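You operate a simulated robot arm through the tools that you are given. There is no shell and no other tool. Be economical: measure what you need, move in short steps, check, and stop when the job is done.

You are at the controls of a simulated robot arm. One attempt, no reset.

Task
Open the chiller door, take the red bean tub on the shelf under the parts table and put it away on the lower shelf of the chiller and shut the door again. Count the dough balls on the shelf under the parts table, then put as many of the small square cakes from the shelf under the parts table on the shelf under the tools table. Take the orange pad and leave it on the middle shelf of the right steel shelving. Put the white brush from the shelf under the parts table on the job card. Take the nozzle ring from the top of the steel cart and leave it on the top of the parts table. Put one of the waste dough lumps from the top of the steel cart on the small blue tray. Put one of the steel shakers from the top of the flour table on the bottom shelf of the left steel shelving. Fetch the small white block that says "A" from the loading shelf of the front loader and set it on the deck of the front loader. Take the blue pad from the top of the trays table and leave it on the top of the liners table. Take the white and green pad on the top of the trays table and put it away on the shelf under the long steel table. Lift the bin lid open. The order is free. Set down upright: red bean tub, steel shaker.

The check looks at the end state, three seconds after you hand in, the way a careful person would. Anything else that was tipped, shoved, dropped, spilled or broken makes it a failure. Lids that push on must go on centred and level and be pressed home; caps that screw on are set level and turned clockwise until they are tight.

Robot
A 7-joint arm with a two-finger gripper on a trunk, on a base that drives. Base frame: it is fixed to the floor where the robot stands at the start and does not move with it; the origin is under the middle of the robot, x ahead of it, y to its left, z up. Readings come in m, rad, newtons and seconds.
With the tool pointing down near the work surface it reaches from about 0.1 to 0.64 m from the robot's upright axis, wherever it stands. Its first joint turns from -2.897 to 2.897 rad. Places, roughly: bin lid [1.3, -2.6, 0.6]; blue pad (10x7x3 cm) [-7, -0.4, 0.8]; bottom shelf of the left steel shelving [-0.9, 1.1, 0.2]; chiller door [0.9, 0.3, 1]; deck of the front loader [-7.4, -2.9, 0.7]; dough ball (5x5x4 cm) [-0.8, -0.9, 0.5]; job card [-1.25, -0.75, 0.5]; lower shelf of the chiller [1.2, 0.3, 0.6]; middle shelf of the right steel shelving [0.2, 1.1, 1]; nozzle ring [0.75, -1.75, 0.75]; orange pad (7x10x3 cm) [-2.1, -0.9, 0.8]; red bean tub [-1.25, -1, 0.5]; shelf under the long steel table [-7.9, -7.8, 0.2]; shelf under the tools table [-2.5, -1, 0.2]; small blue tray (9x10x2 cm) [1.3, -1.9, 0.8]; small square cake (5x5x3 cm) [-1, -0.9, 0.5]; small white block [-7.5, -3.5, 0.75]; steel shaker [1.25, -1, 1]; top of the liners table [-8.9, -0.2, 0.8]; top of the parts table [-0.8, -0.9, 0.9]; waste dough lump (4x4x3 cm) [0.8, -1.9, 0.9]; white and green pad (6x5x3 cm) [-7.1, -0.3, 0.8]; white brush (7x7x9 cm) [-0.7, -1, 0.5]. Payload 2.94 kg.
Tool frame: the origin (TCP) lies between the finger pads and is the grasp point; the fingertips stand 0.03 m ahead of it; z points along the fingers, y is the line along which they close. The gripper opens to 0.138 m. The gripper's body begins 0.109 m behind the TCP.
Orientation is that of the tool frame in the base frame, as a unit quaternion [w, x, y, z]. With the fingers straight down and closing along the base's y, the tool's x points along the base's -x, its y along +y and its z along -z.

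Tools
- The arm moves only by the tool play_rows. Its argument "increments" is a list of rows, each an object of numbers (a shift or turn left out is 0, a gripper value left out holds the last): "x", "y", "z": the shift along the base's x, y, z in m; "rx", "ry", "rz": the turn, a rotation vector about the base's x, y, z in rad. In form: [{"x": .., "y": .., "z": .., "rx": .., "ry": .., "rz": ..}, ...]. A call has 1 to 8 rows; each row shifts and turns the commanded pose from where the row before left it. "gripper" is the opening, from 0 (shut) to 1 (fully open), set as the call begins (left out, the last holds). Each row takes 0.2 s and may step no farther than 0.05 m and 0.15 rad from the row before; otherwise, or with a gripper value out of range, the whole call is refused. Where a pose cannot be reached the arm comes as near as it can. A force on the tool above 40 N (or 10 N above the force at the start of the call, whichever is more), or a blocked arm, ends the call early, and 0.2 s more pass. Each finger halts on what it meets, pressing with about 24 N; the grip force reading is that of the motor and also rises with nothing between the fingers. The clock runs only during rows and for 0.2 s after the last one: add rows that do not move to give the fingers time. The reply holds the time, the measured pose of the TCP, the force on the tool along the base axes, the opening and the grip force, in the units named above and with some noise, with the torque about the TCP (base axes, N m) and any sound that the robot's microphone picked up.
- Cameras (640 x 400 px; columns grow to the right, rows downward): "scene" is now at [0.0086, 0.1161, 1.5774]; the picture's right is [-0.22, -0.98, 0.00], its down [-0.49, 0.11, -0.87] and it looks along [0.84, -0.19, -0.50] (base axes); focal length 214 px, centre (320, 200). "wrist" rides on the gripper at [0.071, 0.019, -0.146] in the tool frame; the picture's right is [-0.26, 0.97, 0.00], its down [-0.85, -0.23, -0.48] and it looks along [-0.46, -0.12, 0.88] (tool axes); focal length 280 px, centre (320, 200). There is no depth. A picture from a camera that has moved, and an enlarged one, comes with that camera's place and axes in the base frame and with its lens. The place of the scene camera against the robot may be out by one fixed shift of up to 0.018 m in any direction.
- get_image(camera): a new picture of that camera. The clock stands still meanwhile.
- lift_body(by): slides the trunk up (or, below 0, down) by that many m; the arm and the scene camera ride with it, the base frame stays. It gives what a move gives, with no picture.
- drive_base(legs): drives the robot by 1 to 6 legs, each [ahead, left, turn to the left] in m, m and rad, along the robot's own axes; the way and the turn of a leg run together, so that a leg with both is an arc; at most 1.5 m and 3.142 rad a leg. The arm and the cameras ride along, it lands a little off, and it stops where it bumps. It gives what a move gives.
- turn_head(pan, tilt): turns the head with the scene camera to pan (to the left, within 1.501 rad either way) and tilt (down, from -0.506 to 1.204), counted from straight ahead of the robot. It gives what a move gives.
- zoom(camera, box): a new picture of the part [left, top, right, bottom] of that camera's present view, enlarged. The clock stands still meanwhile.
- finish_job(): hands the job in; it is judged then, once.

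Go step by step. Nothing tells you exact positions but the pictures and the camera data: compare them with the known pose of the tool, close in by small moves and look again before you grip or let go. The budget is 577 turns and 360 pictures, counting those below and the enlarged ones. Unless the task says otherwise, let go and move clear before handing in.

The tools are called after "Call:" as name(argument=value, ...) on one line, values as JSON. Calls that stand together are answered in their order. play_rows: Moves the arm, as the interface text tells. Its arguments: {"type":"object","properties":{"increments":{"type":"array","items":{"type":"object","properties":{"x":{"type":"number"},"y":{"type":"number"},"z":{"type":"number"},"rx":{"type":"number"},"ry":{"type":"number"},"rz":{"type":"number"}}}},"gripper":{"type":"number"}},"required":["increments"]} The other tools are called the same way: lift_body (by) slides the trunk up or down; drive_base (legs) drives the base; turn_head (pan, tilt) turns the head that bears the scene camera; get_image (camera) takes a picture; zoom (camera, box) takes an enlarged picture of a part of a camera's view; finish_job () hands the job in.

At the start:

```text
t: 0.0
tcp_pos: [0.3941, 0.022, 1.0004]
tool_rot: [0.0, 0.0, 1.0, 0.0]
force: [-0.3, 0.2, 0.7]
moment: [-0.01, 0.0, -0.01]
opening: 0.1382
gripper_force: 0.1
trunk travel left (down, up): [-0.4, 0.054]
robot x, y, heading: [-0.0023, -0.0002, -0.001]
head pan, tilt: [-0.222, 0.524]
```

scene: 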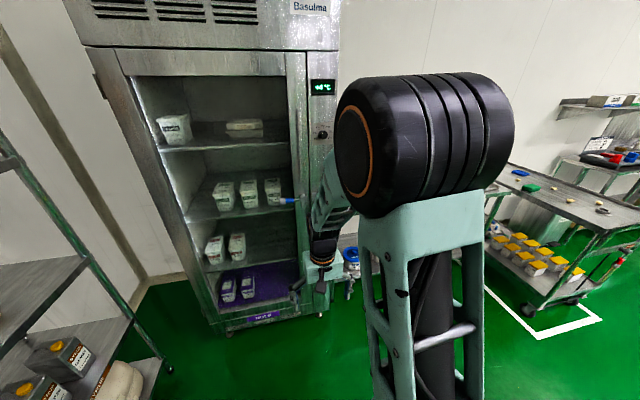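
wrist: 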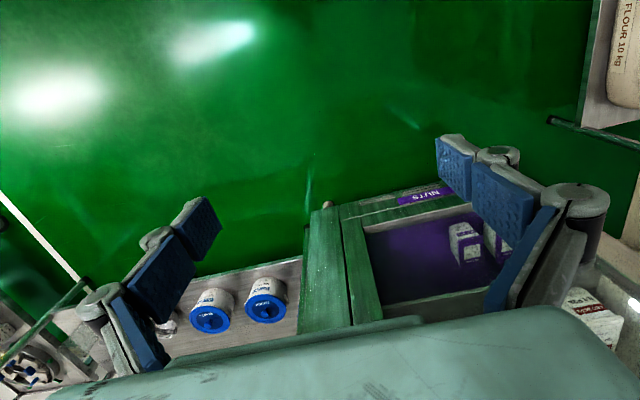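

I see the glass-door chiller ahead with the arm in front of it. I will first look around with the head to map the surroundings.

Call:
zoom(camera="scene", box=[60, 0, 360, 340])

Call:
turn_head(pan=-1.4, tilt=0.5)

Call:
get_image(camera="scene")

```text
1.18 times, centred on (210, 170) of scene
camera zoom: at [0.0086, 0.1161, 1.5774], right [-0.22, -0.98, 0.0], down [-0.49, 0.11, -0.87], along [0.84, -0.19, -0.5], focal length 252 px, centre (449, 235)
```

zoom: 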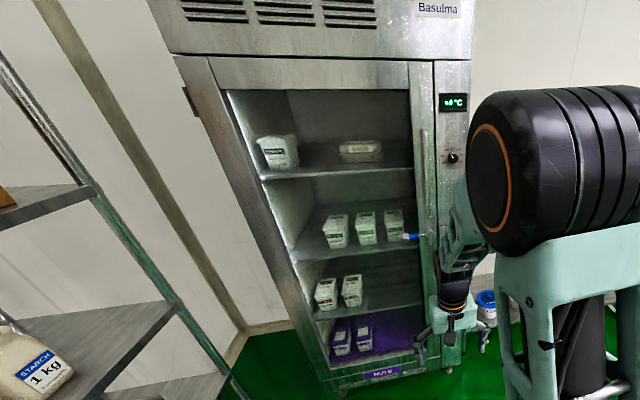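

```text
t: 1.4
tcp_pos: [0.393, 0.0222, 0.9997]
tool_rot: [0.0, 0.0, 1.0, 0.0]
force: [-0.4, 0.3, -0.1]
moment: [-0.02, 0.02, -0.01]
opening: 0.138
gripper_force: 0.1
trunk travel left (down, up): [-0.4, 0.054]
robot x, y, heading: [-0.0017, -0.0026, -0.003]
head pan, tilt: [-1.4, 0.499]
```

```text
356 pictures are left
camera scene: at [-0.064, 0.0463, 1.5796], right [-0.99, -0.17, 0.0], down [-0.08, 0.47, -0.88], along [0.15, -0.87, -0.48], focal length 214 px, centre (320, 200)
```

scene: 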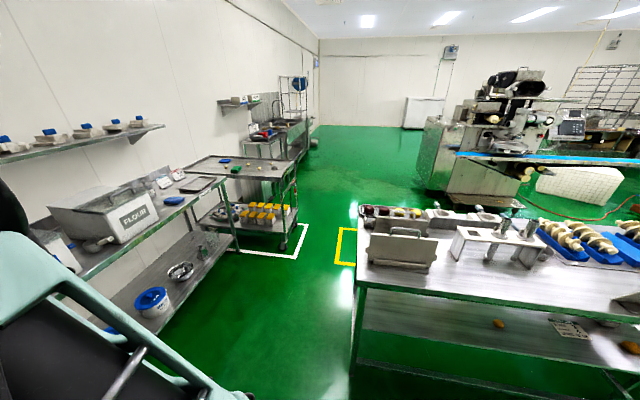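

Overview of the right side is clear. Now a closer look at the chiller door handle.

Call:
turn_head(pan=0.3, tilt=0.5)

Call:
get_image(camera="scene")

Call:
zoom(camera="scene", box=[380, 80, 500, 280])

```text
t: 3.1
tcp_pos: [0.3937, 0.0221, 0.9989]
tool_rot: [-0.001, 0.0, 1.0, 0.0]
force: [0.1, -0.3, 0.5]
moment: [0.02, -0.02, -0.02]
opening: 0.1379
gripper_force: 0.1
trunk travel left (down, up): [-0.4, 0.054]
robot x, y, heading: [-0.0008, 0.0012, 0.001]
head pan, tilt: [0.3, 0.499]
```

```text
355 pictures are left
camera scene: at [0.0073, 0.1627, 1.5796], right [0.3, -0.96, 0.0], down [-0.46, -0.14, -0.88], along [0.84, 0.26, -0.48], focal length 214 px, centre (320, 200)
```

scene: 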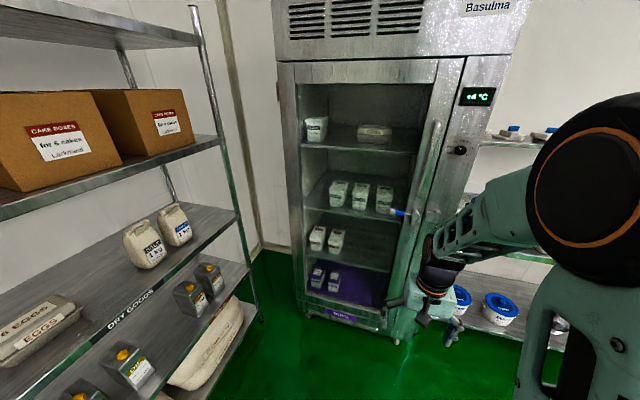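

```text
2.00 times, centred on (440, 180) of scene
camera zoom: at [0.0073, 0.1627, 1.5796], right [0.3, -0.96, 0.0], down [-0.46, -0.14, -0.88], along [0.84, 0.26, -0.48], focal length 429 px, centre (80, 240)
```

zoom: 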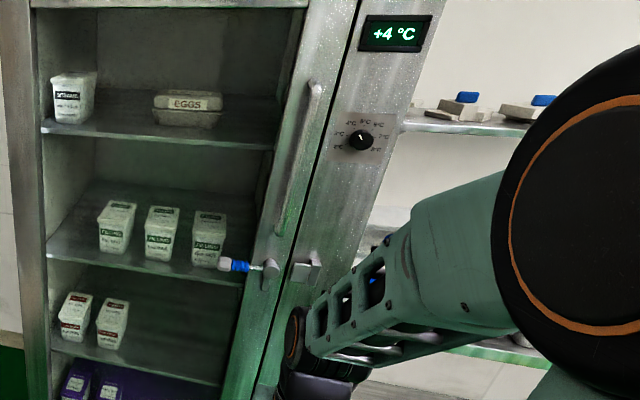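

There is a blue-tipped latch lever below the bar handle. I zoom in on it.

Call:
zoom(camera="scene", box=[385, 190, 449, 230])

Call:
zoom(camera="scene", box=[400, 100, 480, 220])

```text
10.00 times, centred on (417, 210) of scene
camera zoom: at [0.0073, 0.1627, 1.5796], right [0.3, -0.96, 0.0], down [-0.46, -0.14, -0.88], along [0.84, 0.26, -0.48], focal length 2145 px, centre (-650, 100)
```

zoom: 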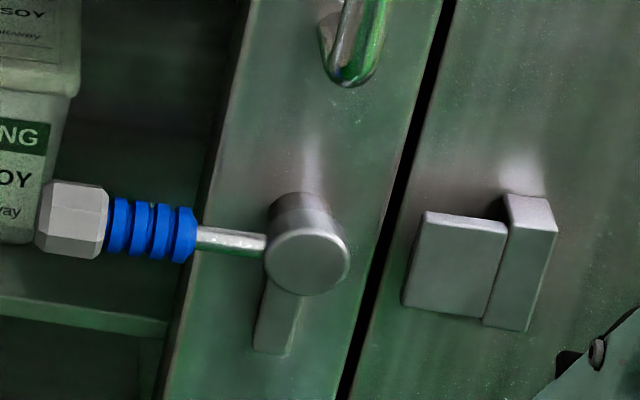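

```text
3.33 times, centred on (440, 160) of scene
camera zoom: at [0.0073, 0.1627, 1.5796], right [0.3, -0.96, 0.0], down [-0.46, -0.14, -0.88], along [0.84, 0.26, -0.48], focal length 715 px, centre (-80, 333)
```

zoom: 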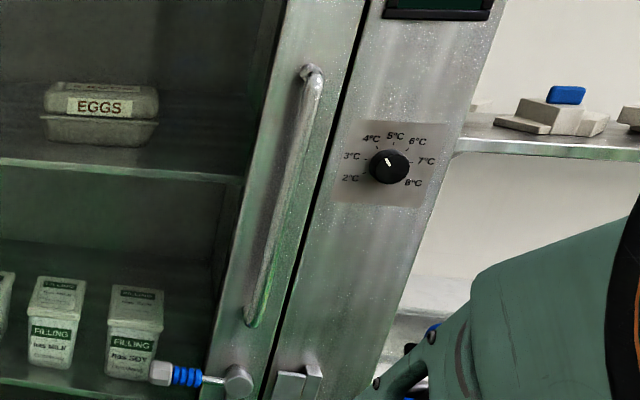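

The latch tongue points down, away from the keeper, so it looks unlatched; the bar handle runs about z 1.19–1.46. I turn the tool horizontal toward it.

Call:
play_rows(increments=[{"ry": -0.14, "z": 0.03}, {"ry": -0.14, "z": 0.03}, {"ry": -0.14, "z": 0.03}, {"ry": -0.14, "z": 0.03}, {"ry": -0.14, "z": 0.03}, {"ry": -0.14, "z": 0.03}, {"ry": -0.14, "z": 0.03}, {"ry": -0.14, "z": 0.03}], gripper=0.6)

Call:
play_rows(increments=[{"ry": -0.14, "z": 0.02}, {"ry": -0.14, "z": 0.02}, {"ry": -0.14, "z": 0.02}, {"ry": -0.0308, "x": 0.05}, {"x": 0.05}, {}])

Call:
get_image(camera="wrist")

Call:
get_image(camera="scene")

```text
t: 4.9
tcp_pos: [0.4252, 0.0276, 1.2827]
tool_rot: [0.531, 0.001, 0.847, -0.001]
force: [-0.2, 0.1, -0.3]
moment: [-0.01, 0.0, -0.01]
opening: 0.0827
gripper_force: 0.0
out of reach, approached as far as the arm can: row 5, 6, 7, 8
trunk travel left (down, up): [-0.4, 0.054]
robot x, y, heading: [-0.002, -0.0015, 0.001]
head pan, tilt: [0.3, 0.499]
```

```text
t: 6.5
tcp_pos: [0.54, 0.0389, 1.4119]
tool_rot: [0.725, -0.009, 0.689, -0.01]
force: [-0.3, -0.1, -0.2]
moment: [0.01, 0.06, -0.05]
opening: 0.0829
gripper_force: 0.0
out of reach, approached as far as the arm can: row 1, 2, 3
trunk travel left (down, up): [-0.4, 0.054]
robot x, y, heading: [0.0012, -0.0032, 0.002]
head pan, tilt: [0.3, 0.499]
stopped in row 6: the arm was blocked; the commanded pose is now the measured one
```

```text
351 pictures are left
camera wrist: at [0.3987, 0.0565, 1.3343], right [-0.01, 0.97, 0.24], down [-0.52, -0.21, 0.83], along [0.85, -0.12, 0.51], focal length 280 px, centre (320, 200)
```

wrist: 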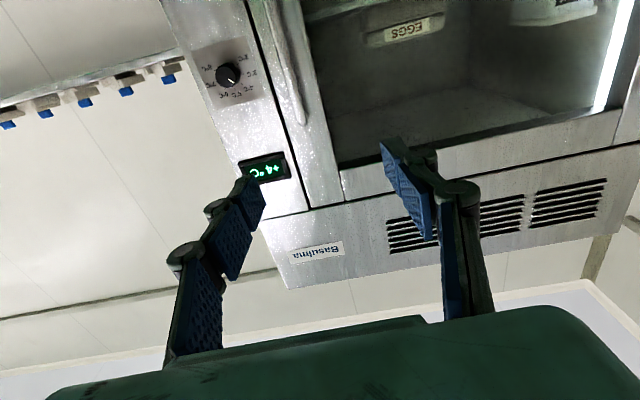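

```text
350 pictures are left
camera scene: at [0.0079, 0.1669, 1.5977], right [0.33, -0.94, 0.0], down [-0.28, -0.1, -0.95], along [0.9, 0.32, -0.3], focal length 214 px, centre (320, 200)
```

scene: 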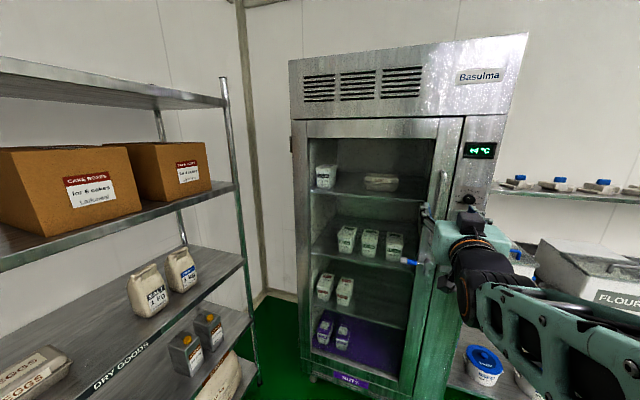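

The arm came up too high and seems to touch the head; I lower it and re-check the head.

Call:
play_rows(increments=[{"z": -0.04, "x": 0.02}, {"z": -0.04, "x": 0.02}, {"z": -0.04}, {"z": -0.04}, {"z": -0.03, "ry": 0.0}])

Call:
get_image(camera="scene")

Call:
get_image(camera="wrist")

```text
t: 7.1
tcp_pos: [0.5242, 0.0592, 1.4571]
tool_rot: [0.793, -0.036, 0.608, -0.035]
force: [0.4, -0.1, 0.7]
moment: [-0.02, -0.03, -0.03]
opening: 0.0829
gripper_force: 0.1
trunk travel left (down, up): [-0.4, 0.054]
robot x, y, heading: [-0.0039, 0.0022, 0.005]
head pan, tilt: [0.3, 0.499]
stopped in row 2: the arm was blocked; the commanded pose is now the measured one
```

```text
349 pictures are left
camera scene: at [0.0075, 0.1691, 1.593], right [0.36, -0.93, 0.0], down [-0.32, -0.12, -0.94], along [0.88, 0.33, -0.35], focal length 214 px, centre (320, 200)
```

scene: 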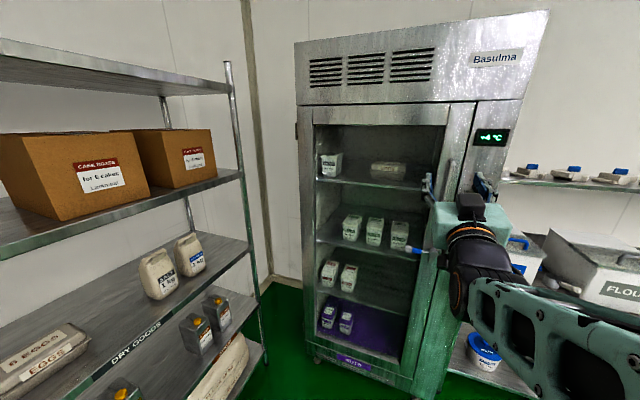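

```text
348 pictures are left
camera wrist: at [0.4029, 0.068, 1.3493], right [-0.06, 0.99, 0.16], down [-0.68, -0.15, 0.72], along [0.73, -0.06, 0.68], focal length 280 px, centre (320, 200)
```

wrist: 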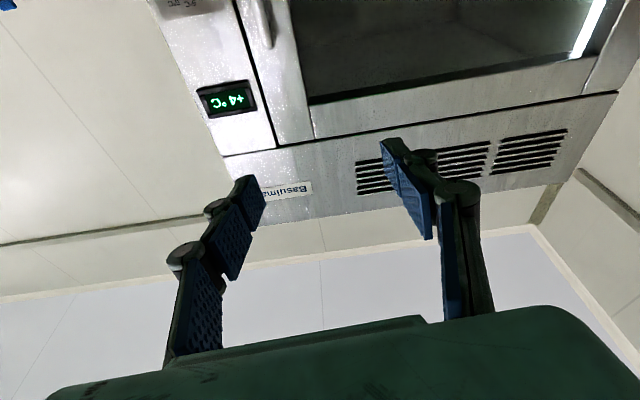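

The arm drifted upward past horizontal; I try to move it forward and pitch back slowly.

Call:
play_rows(increments=[{"x": 0.04, "z": -0.02, "ry": 0.08}, {"x": 0.04, "z": -0.02, "ry": 0.08}])

Call:
get_image(camera="scene")

```text
t: 7.7
tcp_pos: [0.5414, 0.0765, 1.5152]
tool_rot: [0.804, -0.058, 0.589, -0.054]
force: [0.3, 0.5, -0.1]
moment: [0.0, 0.01, 0.0]
opening: 0.0827
gripper_force: 0.1
trunk travel left (down, up): [-0.4, 0.054]
robot x, y, heading: [-0.0022, 0.0016, -0.001]
head pan, tilt: [0.3, 0.499]
stopped in row 2: the arm was blocked; the commanded pose is now the measured one
```

```text
347 pictures are left
camera scene: at [0.009, 0.1639, 1.6099], right [0.3, -0.95, 0.0], down [-0.16, -0.05, -0.99], along [0.94, 0.3, -0.17], focal length 214 px, centre (320, 200)
```

scene: 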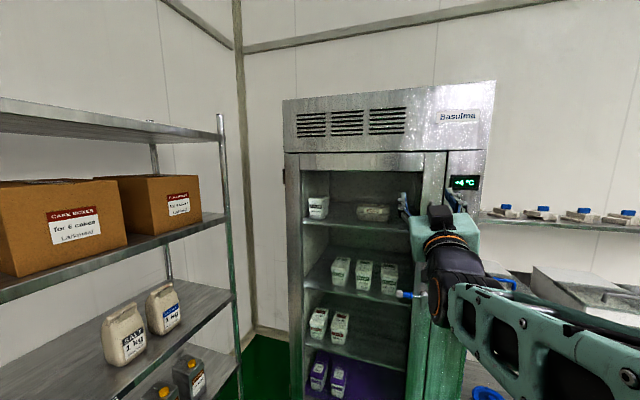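

The upper arm is probably jammed against the head; I turn the head away and then step.

Call:
turn_head(pan=1.2, tilt=0.3)

Call:
play_rows(increments=[{"x": 0.03, "z": -0.03}, {"x": 0.03, "z": -0.03}, {"z": -0.03}])

```text
t: 8.9
tcp_pos: [0.5406, 0.0779, 1.5173]
tool_rot: [0.804, -0.058, 0.589, -0.054]
force: [1.0, -0.7, -0.6]
moment: [0.0, -0.02, 0.01]
opening: 0.0827
gripper_force: 0.2
trunk travel left (down, up): [-0.4, 0.054]
robot x, y, heading: [-0.0007, -0.0014, 0.0]
head pan, tilt: [1.201, 0.3]
```

```text
t: 9.5
tcp_pos: [0.5218, 0.0926, 1.5593]
tool_rot: [0.855, -0.073, 0.507, -0.078]
force: [1.8, 0.0, -0.5]
moment: [0.03, -0.02, 0.0]
opening: 0.0827
gripper_force: 0.0
trunk travel left (down, up): [-0.4, 0.054]
robot x, y, heading: [0.0001, -0.0001, 0.002]
head pan, tilt: [1.201, 0.3]
stopped in row 2: the arm was blocked; the commanded pose is now the measured one
```

The motion goes opposite to the command; I try small single rows to find out what the arm does.

Call:
play_rows(increments=[{"ry": 0.05}])

Call:
play_rows(increments=[{"ry": 0.1}])

Call:
play_rows(increments=[{"z": -0.01}])

Call:
turn_head(pan=0.0, tilt=0.9)

Call:
get_image(camera="scene")

```text
t: 10.1
tcp_pos: [0.5302, 0.0838, 1.5404]
tool_rot: [0.832, -0.071, 0.544, -0.08]
force: [0.6, 0.4, 0.1]
moment: [-0.01, 0.01, -0.01]
opening: 0.0828
gripper_force: 0.0
trunk travel left (down, up): [-0.4, 0.054]
robot x, y, heading: [0.0, 0.0037, -0.005]
head pan, tilt: [1.201, 0.3]
stopped in row 1: the arm was blocked; the commanded pose is now the measured one
```

```text
t: 10.5
tcp_pos: [0.525, 0.0886, 1.5526]
tool_rot: [0.81, -0.077, 0.577, -0.074]
force: [-2.0, 0.0, -2.7]
moment: [0.02, -0.07, -0.04]
opening: 0.0831
gripper_force: 0.1
trunk travel left (down, up): [-0.4, 0.054]
robot x, y, heading: [-0.0007, 0.0007, 0.002]
head pan, tilt: [1.201, 0.3]
```

```text
t: 10.9
tcp_pos: [0.5299, 0.0826, 1.5378]
tool_rot: [0.807, -0.076, 0.58, -0.074]
force: [-0.3, 0.8, -0.1]
moment: [0.03, 0.0, -0.05]
opening: 0.083
gripper_force: 0.1
trunk travel left (down, up): [-0.4, 0.054]
robot x, y, heading: [0.0008, -0.0008, 0.006]
head pan, tilt: [1.201, 0.3]
```

```text
t: 12.3
tcp_pos: [0.5311, 0.0807, 1.5325]
tool_rot: [0.805, -0.073, 0.584, -0.076]
force: [0.1, -0.1, 0.3]
moment: [-0.03, 0.03, 0.01]
opening: 0.083
gripper_force: 0.1
trunk travel left (down, up): [-0.4, 0.054]
robot x, y, heading: [0.0038, -0.0017, -0.001]
head pan, tilt: [0.0, 0.901]
```

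```text
346 pictures are left
camera scene: at [-0.0106, 0.1921, 1.5726], right [0.63, -0.78, 0.0], down [-0.42, -0.35, -0.84], along [0.65, 0.53, -0.55], focal length 214 px, centre (320, 200)
```

scene: 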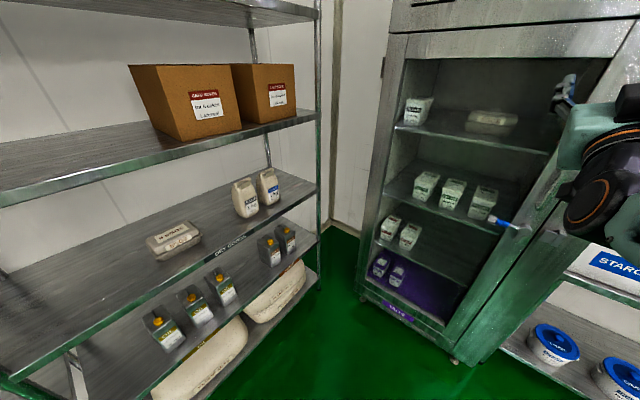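

The head is being held by the arm; small lowering steps work now, so continue.

Call:
turn_head(pan=0.7, tilt=0.55)

Call:
play_rows(increments=[{"z": -0.015}, {"z": -0.015}, {"z": -0.015}, {"z": -0.015}])

Call:
play_rows(increments=[{"z": -0.015, "ry": 0.05}, {"z": -0.015, "ry": 0.05}, {"z": -0.015, "ry": 0.05}, {"z": -0.015, "ry": 0.05}])

```text
t: 13.4
tcp_pos: [0.5298, 0.0837, 1.5384]
tool_rot: [0.808, -0.075, 0.58, -0.075]
force: [0.2, 0.7, -0.3]
moment: [0.01, 0.0, 0.02]
opening: 0.0828
gripper_force: 0.0
trunk travel left (down, up): [-0.4, 0.054]
robot x, y, heading: [0.0023, 0.0002, 0.0]
head pan, tilt: [0.7, 0.55]
```

```text
t: 14.4
tcp_pos: [0.5317, 0.0823, 1.4771]
tool_rot: [0.806, -0.075, 0.582, -0.074]
force: [0.4, -0.2, 0.0]
moment: [-0.01, 0.02, -0.02]
opening: 0.0829
gripper_force: 0.1
trunk travel left (down, up): [-0.4, 0.054]
robot x, y, heading: [0.0016, 0.0015, -0.003]
head pan, tilt: [0.7, 0.55]
```

```text
t: 15.4
tcp_pos: [0.5289, 0.0828, 1.417]
tool_rot: [0.744, -0.082, 0.66, -0.067]
force: [-0.2, -0.6, 0.2]
moment: [-0.01, 0.01, 0.01]
opening: 0.0828
gripper_force: 0.2
trunk travel left (down, up): [-0.4, 0.054]
robot x, y, heading: [-0.001, 0.0024, -0.003]
head pan, tilt: [0.7, 0.55]
```

Now motion follows commands. I continue to lower and look.

Call:
play_rows(increments=[{"z": -0.02, "ry": 0.03}, {"z": -0.02, "ry": 0.03}, {"z": -0.02, "y": -0.01}, {"z": -0.02, "y": -0.01}, {"z": -0.02, "y": -0.01}, {"z": -0.02, "y": -0.01}])

Call:
turn_head(pan=0.3, tilt=0.5)

Call:
get_image(camera="scene")

Call:
get_image(camera="wrist")

```text
t: 16.8
tcp_pos: [0.5453, 0.0431, 1.3022]
tool_rot: [0.723, -0.083, 0.683, -0.065]
force: [0.2, 0.0, -0.7]
moment: [0.01, -0.02, 0.01]
opening: 0.0828
gripper_force: 0.2
out of reach, approached as far as the arm can: row 5, 6
trunk travel left (down, up): [-0.4, 0.054]
robot x, y, heading: [0.0015, 0.0004, 0.001]
head pan, tilt: [0.7, 0.55]
```

```text
t: 17.6
tcp_pos: [0.5458, 0.044, 1.3028]
tool_rot: [0.724, -0.083, 0.682, -0.065]
force: [-0.7, 0.5, -0.2]
moment: [-0.03, -0.02, 0.0]
opening: 0.0826
gripper_force: 0.1
trunk travel left (down, up): [-0.4, 0.054]
robot x, y, heading: [0.0, 0.0019, -0.002]
head pan, tilt: [0.3, 0.499]
```

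```text
345 pictures are left
camera scene: at [0.007, 0.1642, 1.5799], right [0.31, -0.95, 0.0], down [-0.45, -0.15, -0.88], along [0.84, 0.27, -0.48], focal length 214 px, centre (320, 200)
```

scene: 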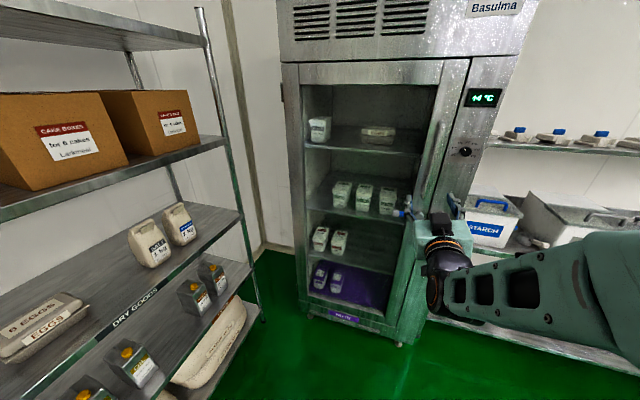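

```text
344 pictures are left
camera wrist: at [0.4039, 0.0439, 1.2228], right [-0.04, 1.0, 0.05], down [-0.52, -0.06, 0.85], along [0.85, 0.0, 0.52], focal length 280 px, centre (320, 200)
```

wrist: 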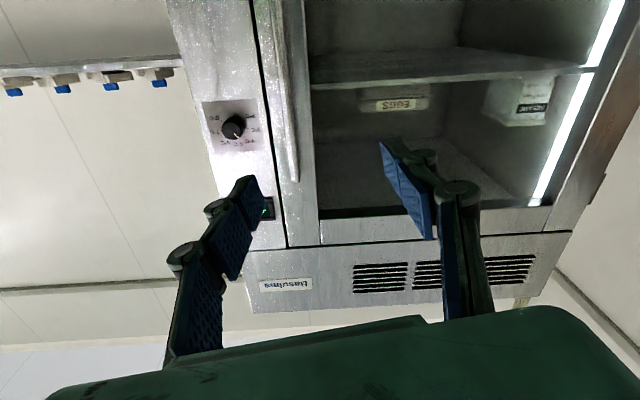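

The bar handle seems at about x 0.89, y 0.0, z 1.2–1.46. I straighten the tool and approach partway.

Call:
play_rows(increments=[{"x": 0.03, "y": -0.005, "rx": 0.07, "ry": 0.02}, {"x": 0.03, "y": -0.005, "rx": 0.07, "ry": 0.02}, {"x": 0.03, "y": -0.01, "rx": 0.07, "ry": 0.02, "rz": -0.026}, {"x": 0.03, "y": -0.01}, {"x": 0.03, "y": -0.01}, {"x": 0.03}])

Call:
get_image(camera="wrist")

Call:
get_image(camera="scene")

```text
t: 19.0
tcp_pos: [0.725, 0.0068, 1.3023]
tool_rot: [0.708, 0.0, 0.706, 0.0]
force: [-0.6, -0.3, -0.8]
moment: [0.04, 0.02, 0.0]
opening: 0.0827
gripper_force: 0.0
trunk travel left (down, up): [-0.4, 0.054]
robot x, y, heading: [-0.0004, 0.0003, 0.001]
head pan, tilt: [0.3, 0.499]
```

```text
343 pictures are left
camera wrist: at [0.5789, 0.0253, 1.2319], right [0.0, 0.96, 0.26], down [-0.48, -0.23, 0.85], along [0.88, -0.13, 0.46], focal length 280 px, centre (320, 200)
```

wrist: 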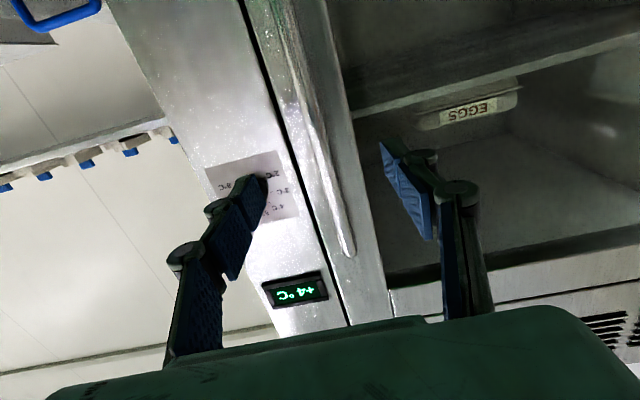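

```text
342 pictures are left
camera scene: at [0.008, 0.1628, 1.5796], right [0.3, -0.96, 0.0], down [-0.46, -0.14, -0.88], along [0.84, 0.26, -0.48], focal length 214 px, centre (320, 200)
```

scene: 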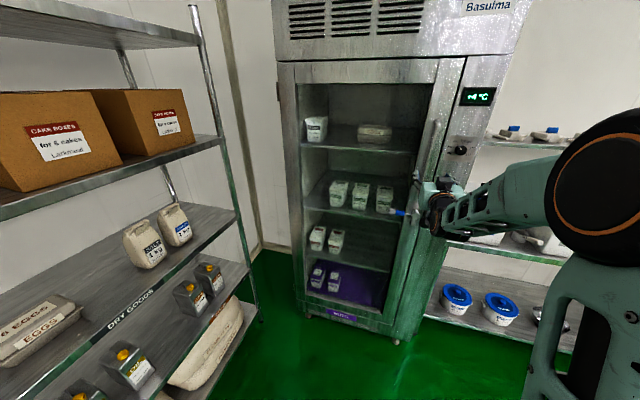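

Handle is at y≈-0.006, x≈0.9. I shift and approach with a force check.

Call:
play_rows(increments=[{"x": 0.03, "y": -0.012, "z": -0.01}, {"x": 0.03}, {"x": 0.03}, {"x": 0.02}])

Call:
get_image(camera="wrist")

Call:
zoom(camera="scene", box=[390, 110, 490, 240])

```text
t: 20.0
tcp_pos: [0.8362, -0.0052, 1.2923]
tool_rot: [0.708, 0.0, 0.707, 0.0]
force: [0.4, 0.0, 0.1]
moment: [-0.01, 0.03, 0.03]
opening: 0.0825
gripper_force: 0.1
trunk travel left (down, up): [-0.4, 0.054]
robot x, y, heading: [-0.0022, 0.0019, 0.0]
head pan, tilt: [0.3, 0.499]
```

```text
341 pictures are left
camera wrist: at [0.6907, 0.0133, 1.222], right [0.0, 0.96, 0.26], down [-0.48, -0.23, 0.85], along [0.88, -0.12, 0.46], focal length 280 px, centre (320, 200)
```

wrist: 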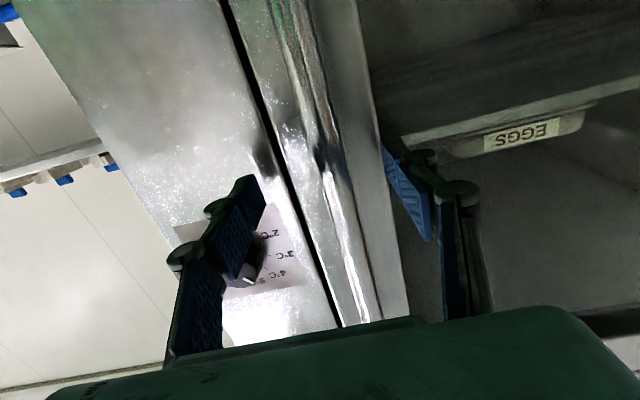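

```text
3.08 times, centred on (440, 175) of scene
camera zoom: at [0.0077, 0.1628, 1.5796], right [0.3, -0.96, 0.0], down [-0.46, -0.14, -0.88], along [0.84, 0.26, -0.48], focal length 660 px, centre (-49, 277)
```

zoom: 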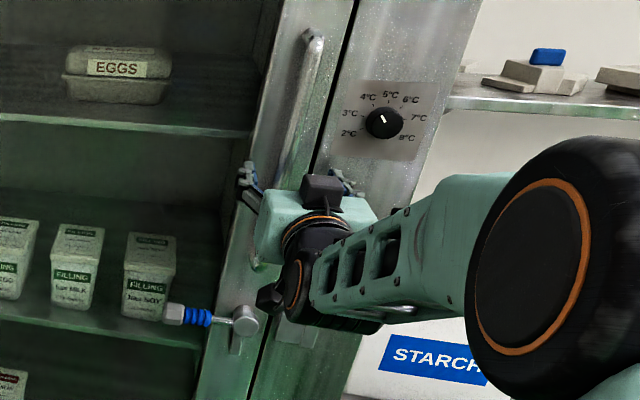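

The bar lies between the fingers. Advance and close.

Call:
play_rows(increments=[{"x": 0.02}, {"x": 0.02}, {"x": 0.015}])

Call:
play_rows(increments=[{}, {}, {}, {}], gripper=0)

Call:
get_image(camera="wrist")

```text
t: 20.7
tcp_pos: [0.8704, -0.0086, 1.293]
tool_rot: [0.705, 0.001, 0.709, 0.0]
force: [-26.7, 0.7, 2.7]
moment: [0.07, -0.19, 0.11]
opening: 0.1113
gripper_force: 16.3
trunk travel left (down, up): [-0.4, 0.054]
robot x, y, heading: [-0.003, -0.0016, -0.002]
head pan, tilt: [0.3, 0.499]
stopped in row 3: the force on the tool passed its limit at 41 N (the readings are from after the stop); the commanded pose is now the measured one
```

```text
t: 21.7
tcp_pos: [0.875, -0.0071, 1.2887]
tool_rot: [0.704, 0.001, 0.71, -0.001]
force: [-13.2, -1.0, -0.8]
moment: [-0.01, -0.14, -0.02]
opening: 0.046
gripper_force: 45.1
trunk travel left (down, up): [-0.4, 0.054]
robot x, y, heading: [0.0003, 0.0012, -0.002]
head pan, tilt: [0.3, 0.499]
```

```text
339 pictures are left
camera wrist: at [0.728, 0.0116, 1.2193], right [0.0, 0.96, 0.26], down [-0.47, -0.23, 0.85], along [0.88, -0.13, 0.45], focal length 280 px, centre (320, 200)
```

wrist: 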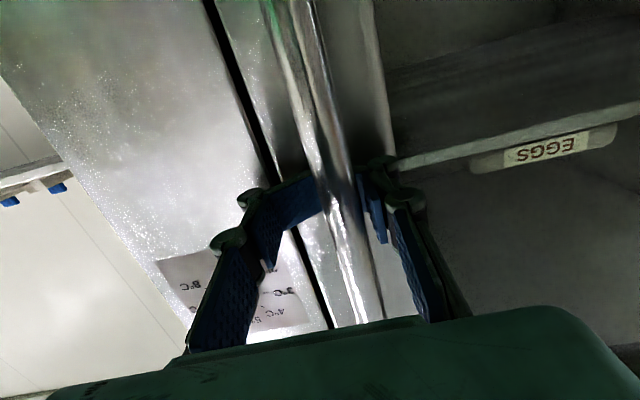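

The bar is gripped. I pull along the door's arc, hinge near y 0.63.

Call:
play_rows(increments=[{"x": -0.0315, "y": 0.0008, "rz": -0.05}, {"x": -0.0314, "y": 0.0024, "rz": -0.05}])

Call:
get_image(camera="scene")

```text
t: 22.3
tcp_pos: [0.8139, 0.0083, 1.2877]
tool_rot: [0.702, 0.031, 0.71, -0.033]
force: [3.2, 22.2, -0.3]
moment: [0.35, 0.78, -0.22]
opening: 0.0161
gripper_force: 39.0
trunk travel left (down, up): [-0.4, 0.054]
robot x, y, heading: [0.002, -0.0022, -0.001]
head pan, tilt: [0.3, 0.499]
```

```text
338 pictures are left
camera scene: at [0.0057, 0.1681, 1.5789], right [0.3, -0.95, 0.0], down [-0.46, -0.15, -0.88], along [0.84, 0.26, -0.48], focal length 214 px, centre (320, 200)
```

scene: 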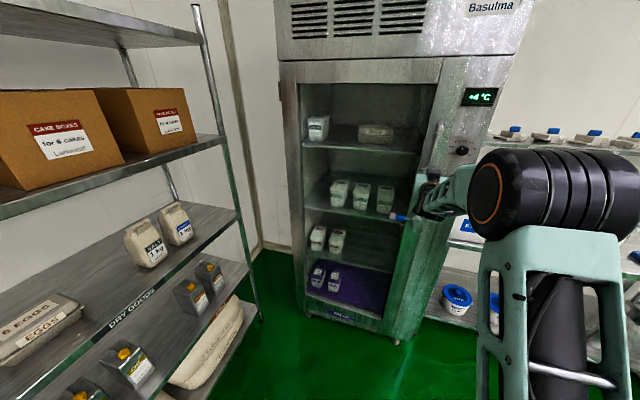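

Call:
zoom(camera="scene", box=[380, 50, 500, 250])

Call:
get_image(camera="wrist")

```text
2.00 times, centred on (440, 150) of scene
camera zoom: at [0.0057, 0.1681, 1.5789], right [0.3, -0.95, 0.0], down [-0.46, -0.15, -0.88], along [0.84, 0.26, -0.48], focal length 429 px, centre (80, 300)
```

zoom: 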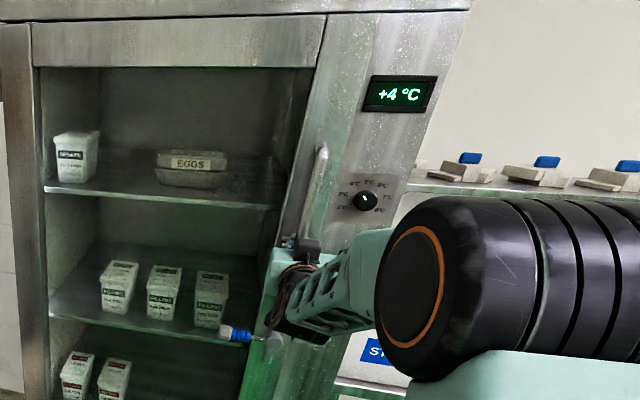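

```text
336 pictures are left
camera wrist: at [0.6695, 0.0393, 1.2191], right [0.09, 0.96, 0.26], down [-0.49, -0.18, 0.85], along [0.87, -0.2, 0.45], focal length 280 px, centre (320, 200)
```

wrist: 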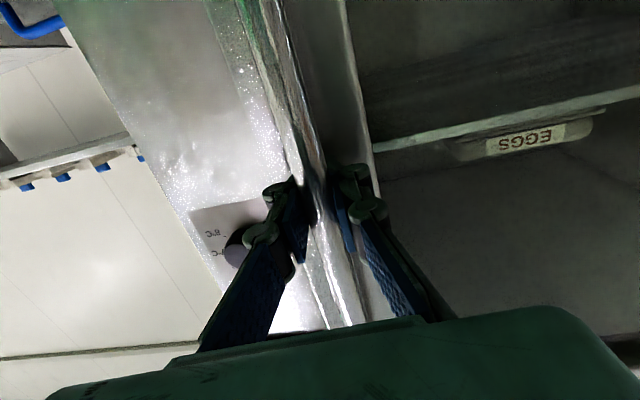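

The door has begun to move. Continue pulling along the arc.

Call:
play_rows(increments=[{"x": -0.031, "y": 0.005, "rz": -0.05}, {"x": -0.031, "y": 0.006, "rz": -0.05}, {"x": -0.0307, "y": 0.007, "rz": -0.05}])

Call:
get_image(camera="scene")

Call:
get_image(camera="wrist")

```text
t: 23.1
tcp_pos: [0.7225, 0.0247, 1.2874]
tool_rot: [0.699, 0.083, 0.705, -0.087]
force: [6.6, 27.3, 3.6]
moment: [0.58, 0.74, -0.31]
opening: 0.016
gripper_force: 38.1
trunk travel left (down, up): [-0.4, 0.054]
robot x, y, heading: [0.0007, 0.0025, 0.001]
head pan, tilt: [0.3, 0.499]
```

```text
335 pictures are left
camera scene: at [0.0063, 0.1688, 1.5789], right [0.3, -0.96, 0.0], down [-0.46, -0.15, -0.88], along [0.84, 0.26, -0.48], focal length 214 px, centre (320, 200)
```

scene: 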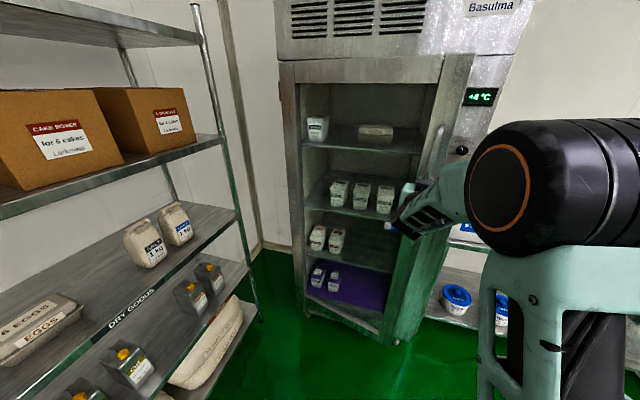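

```text
334 pictures are left
camera wrist: at [0.5844, 0.0776, 1.2186], right [0.23, 0.94, 0.26], down [-0.51, -0.11, 0.85], along [0.83, -0.33, 0.45], focal length 280 px, centre (320, 200)
```

wrist: 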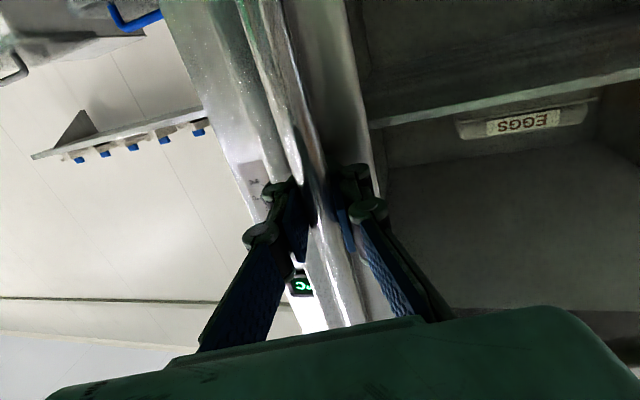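

The door is swinging open. Continue with more y.

Call:
play_rows(increments=[{"x": -0.029, "y": 0.013, "rz": -0.05}, {"x": -0.029, "y": 0.013, "rz": -0.05}, {"x": -0.028, "y": 0.013, "rz": -0.05}, {"x": -0.028, "y": 0.014, "rz": -0.05}])

Call:
play_rows(increments=[{"x": -0.028, "y": 0.015, "rz": -0.05}, {"x": -0.027, "y": 0.016, "rz": -0.05}, {"x": -0.027, "y": 0.017, "rz": -0.05}, {"x": -0.026, "y": 0.018, "rz": -0.05}])

Call:
get_image(camera="scene")

Call:
get_image(camera="wrist")

```text
t: 24.1
tcp_pos: [0.607, 0.0689, 1.2874]
tool_rot: [0.686, 0.157, 0.693, -0.159]
force: [4.0, 12.3, -1.7]
moment: [0.13, -0.18, 0.01]
opening: 0.0158
gripper_force: 38.6
trunk travel left (down, up): [-0.4, 0.054]
robot x, y, heading: [-0.0039, -0.0002, 0.001]
head pan, tilt: [0.3, 0.499]
```

```text
t: 25.1
tcp_pos: [0.5012, 0.1387, 1.2864]
tool_rot: [0.669, 0.224, 0.672, -0.224]
force: [9.9, 15.2, 10.8]
moment: [0.2, -0.02, -0.05]
opening: 0.016
gripper_force: 38.5
trunk travel left (down, up): [-0.4, 0.054]
robot x, y, heading: [-0.0045, -0.0019, 0.003]
head pan, tilt: [0.3, 0.499]
```

```text
333 pictures are left
camera scene: at [0.0065, 0.1663, 1.5793], right [0.3, -0.96, 0.0], down [-0.46, -0.14, -0.88], along [0.84, 0.26, -0.48], focal length 214 px, centre (320, 200)
```

scene: 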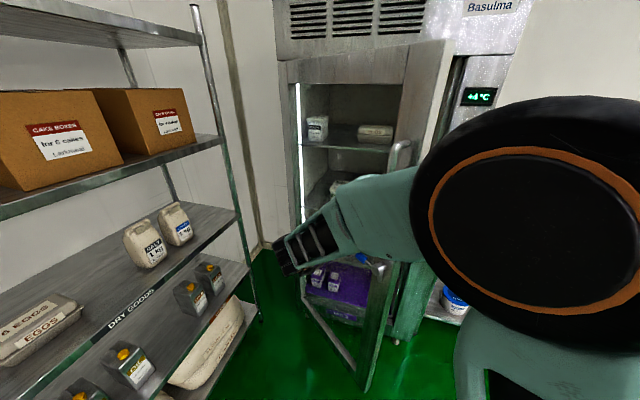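

```text
332 pictures are left
camera wrist: at [0.3953, 0.241, 1.218], right [0.58, 0.77, 0.26], down [-0.52, 0.1, 0.85], along [0.63, -0.63, 0.46], focal length 280 px, centre (320, 200)
```

wrist: 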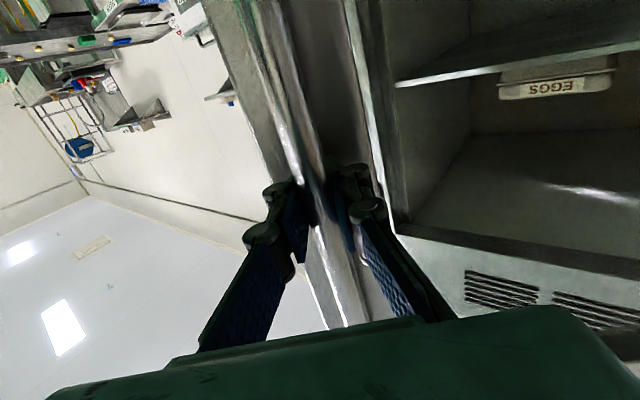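

Door about 40° open. Continue in small amounts.

Call:
play_rows(increments=[{"x": -0.024, "y": 0.021, "rz": -0.05}, {"x": -0.023, "y": 0.022, "rz": -0.05}, {"x": -0.022, "y": 0.023, "rz": -0.05}, {"x": -0.021, "y": 0.024, "rz": -0.05}])

Call:
get_image(camera="scene")

```text
t: 26.1
tcp_pos: [0.4098, 0.2286, 1.2874]
tool_rot: [0.644, 0.29, 0.646, -0.288]
force: [23.9, 21.6, 19.3]
moment: [0.11, -0.04, -0.37]
opening: 0.0158
gripper_force: 38.4
trunk travel left (down, up): [-0.4, 0.054]
robot x, y, heading: [-0.0015, 0.0022, 0.001]
head pan, tilt: [0.3, 0.499]
```

```text
331 pictures are left
camera scene: at [0.009, 0.1673, 1.5792], right [0.3, -0.96, 0.0], down [-0.46, -0.14, -0.88], along [0.84, 0.26, -0.48], focal length 214 px, centre (320, 200)
```

scene: 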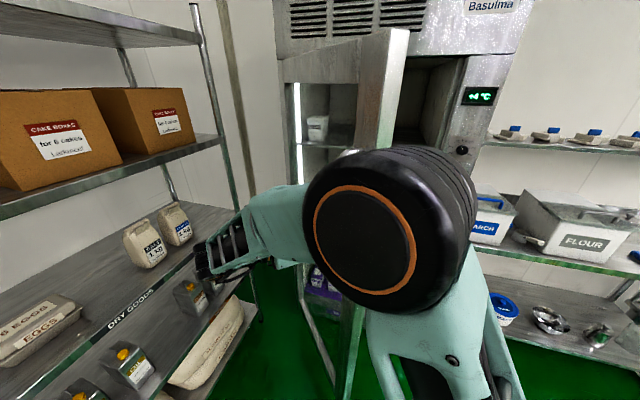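

Door about 55° open; a few more degrees.

Call:
play_rows(increments=[{"x": -0.017, "y": 0.027, "rz": -0.05}, {"x": -0.015, "y": 0.028, "rz": -0.05}, {"x": -0.014, "y": 0.029, "rz": -0.05}])

Call:
play_rows(increments=[{"x": -0.012, "y": 0.029, "rz": -0.05}, {"x": -0.011, "y": 0.03, "rz": -0.05}, {"x": -0.01, "y": 0.03, "rz": -0.05}])

Call:
get_image(camera="scene")

Call:
get_image(camera="wrist")

```text
t: 26.9
tcp_pos: [0.3565, 0.3066, 1.287]
tool_rot: [0.619, 0.341, 0.622, -0.337]
force: [-7.5, 1.1, 11.9]
moment: [-0.45, -0.21, 0.2]
opening: 0.0162
gripper_force: 38.5
trunk travel left (down, up): [-0.4, 0.054]
robot x, y, heading: [0.0012, 0.0039, 0.002]
head pan, tilt: [0.3, 0.499]
```

```text
t: 27.7
tcp_pos: [0.3224, 0.3763, 1.2864]
tool_rot: [0.592, 0.38, 0.599, -0.381]
force: [-18.6, -6.5, 4.6]
moment: [-0.56, -0.83, 0.33]
opening: 0.0161
gripper_force: 38.9
out of reach, approached as far as the arm can: row 3
trunk travel left (down, up): [-0.4, 0.054]
robot x, y, heading: [-0.0063, -0.001, 0.005]
head pan, tilt: [0.3, 0.499]
stopped in row 3: the force on the tool passed its limit at 49 N (the readings are from after the stop); the commanded pose is now the measured one
```

```text
330 pictures are left
camera scene: at [-0.0001, 0.1615, 1.58], right [0.3, -0.95, 0.0], down [-0.45, -0.14, -0.88], along [0.84, 0.26, -0.47], focal length 214 px, centre (320, 200)
```

scene: 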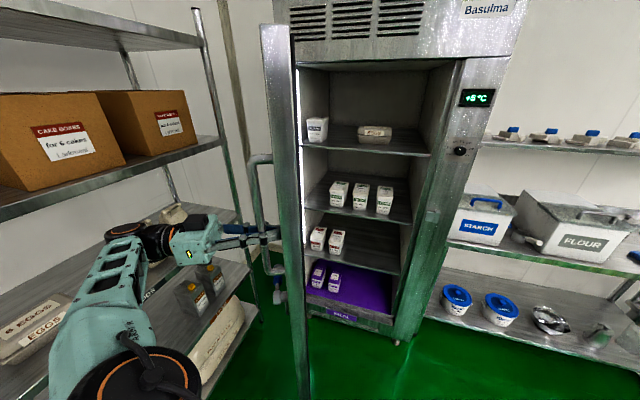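

```text
329 pictures are left
camera wrist: at [0.2786, 0.5168, 1.2169], right [0.88, 0.41, 0.26], down [-0.4, 0.33, 0.85], along [0.26, -0.85, 0.45], focal length 280 px, centre (320, 200)
```

wrist: 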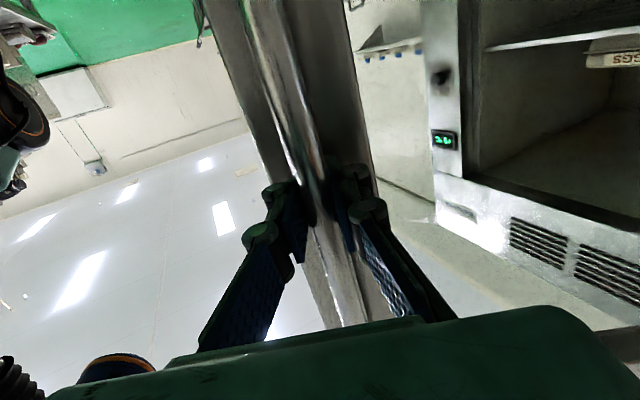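

The door stands about 75° open and the lower shelves are accessible. Release the handle and back off along the tool axis.

Call:
play_rows(increments=[{}, {}, {}, {"x": -0.012, "y": 0.025}, {"x": -0.012, "y": 0.025}, {"x": -0.012, "y": 0.025}], gripper=0.6)

Call:
get_image(camera="scene")

Call:
get_image(camera="wrist")

```text
t: 29.1
tcp_pos: [0.3, 0.3945, 1.2785]
tool_rot: [0.592, 0.375, 0.604, -0.38]
force: [-1.2, -0.3, -0.8]
moment: [-0.03, 0.0, 0.0]
opening: 0.0829
gripper_force: 0.1
out of reach, approached as far as the arm can: row 4, 5, 6
trunk travel left (down, up): [-0.4, 0.054]
robot x, y, heading: [-0.0014, 0.0001, -0.002]
head pan, tilt: [0.3, 0.499]
```

```text
328 pictures are left
camera scene: at [0.0059, 0.1624, 1.5797], right [0.3, -0.96, 0.0], down [-0.46, -0.14, -0.88], along [0.84, 0.26, -0.48], focal length 214 px, centre (320, 200)
```

scene: 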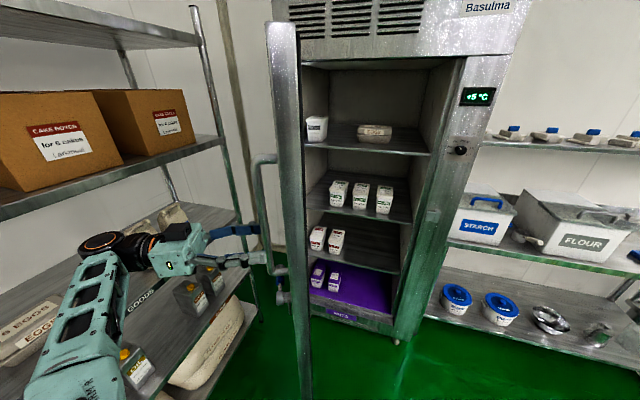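

```text
327 pictures are left
camera wrist: at [0.2538, 0.5346, 1.2088], right [0.88, 0.41, 0.25], down [-0.4, 0.33, 0.86], along [0.27, -0.85, 0.45], focal length 280 px, centre (320, 200)
```

wrist: 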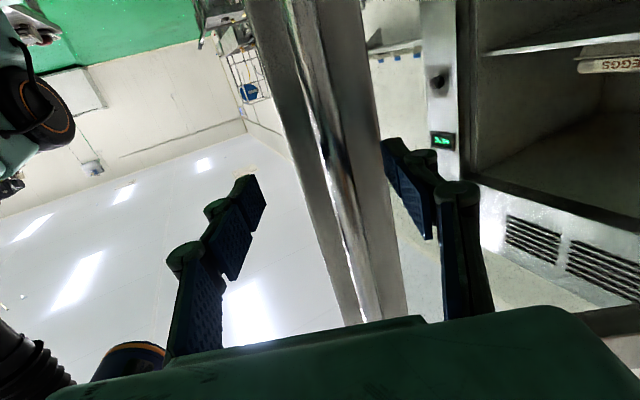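

I back the hand off the bar by driving the base left/back a little, then straight back.

Call:
drive_base(legs=[[-0.03, 0.07, 0], [-0.4, 0, 0]])

Call:
get_image(camera="scene")

```text
t: 32.5
tcp_pos: [-0.1339, 0.4663, 1.2777]
tool_rot: [0.592, 0.376, 0.603, -0.381]
force: [0.1, 0.2, 0.7]
moment: [-0.03, -0.02, 0.02]
opening: 0.0829
gripper_force: 0.0
trunk travel left (down, up): [-0.4, 0.054]
robot x, y, heading: [-0.4387, 0.068, 0.003]
head pan, tilt: [0.3, 0.499]
```

```text
326 pictures are left
camera scene: at [-0.4289, 0.2337, 1.5797], right [0.3, -0.95, 0.0], down [-0.46, -0.14, -0.88], along [0.84, 0.26, -0.48], focal length 214 px, centre (320, 200)
```

scene: 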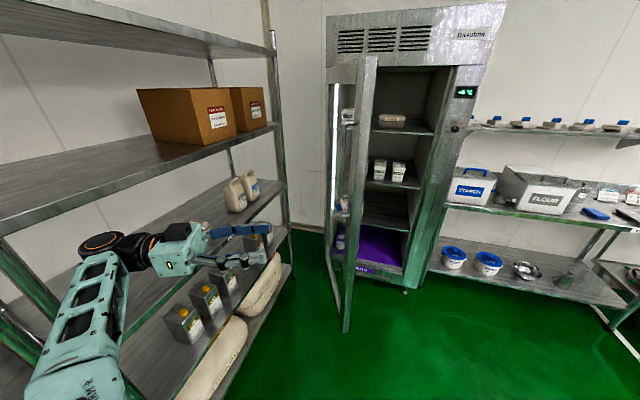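

Clear of the door. Bring the hand back in front of the robot, horizontal.

Call:
play_rows(increments=[{"x": 0.01, "y": -0.045, "rz": 0.14}, {"x": 0.02, "y": -0.045, "rz": 0.14}, {"x": 0.03, "y": -0.04, "rz": 0.14}, {"x": 0.03, "y": -0.04, "rz": 0.14}, {"x": 0.03, "y": -0.04, "rz": 0.14}, {"x": 0.03, "y": -0.04, "rz": 0.14}, {"x": 0.03, "y": -0.04, "rz": 0.14}, {"x": 0.03, "y": -0.04, "rz": 0.14}])

Call:
play_rows(increments=[{"z": -0.04}, {"z": -0.04}, {"z": -0.04}, {"z": -0.04}, {}])

Call:
get_image(camera="scene")

```text
t: 34.3
tcp_pos: [0.0974, 0.1464, 1.2892]
tool_rot: [0.703, 0.0, 0.711, -0.006]
force: [-0.4, -0.6, 1.0]
moment: [0.0, -0.03, 0.0]
opening: 0.0827
gripper_force: 0.0
out of reach, approached as far as the arm can: row 7, 8
trunk travel left (down, up): [-0.4, 0.054]
robot x, y, heading: [-0.436, 0.075, -0.001]
head pan, tilt: [0.3, 0.499]
```

```text
t: 35.5
tcp_pos: [0.1188, 0.1564, 1.1352]
tool_rot: [0.704, -0.001, 0.71, -0.008]
force: [1.0, 0.2, 0.4]
moment: [0.02, -0.01, -0.02]
opening: 0.0829
gripper_force: 0.1
out of reach, approached as far as the arm can: row 1, 2
trunk travel left (down, up): [-0.4, 0.054]
robot x, y, heading: [-0.4375, 0.0694, 0.001]
head pan, tilt: [0.3, 0.499]
```

```text
325 pictures are left
camera scene: at [-0.4286, 0.2336, 1.5797], right [0.3, -0.95, 0.0], down [-0.46, -0.14, -0.88], along [0.84, 0.26, -0.48], focal length 214 px, centre (320, 200)
```

scene: 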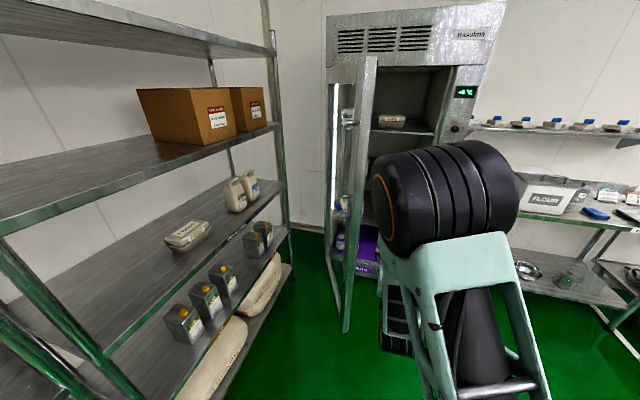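

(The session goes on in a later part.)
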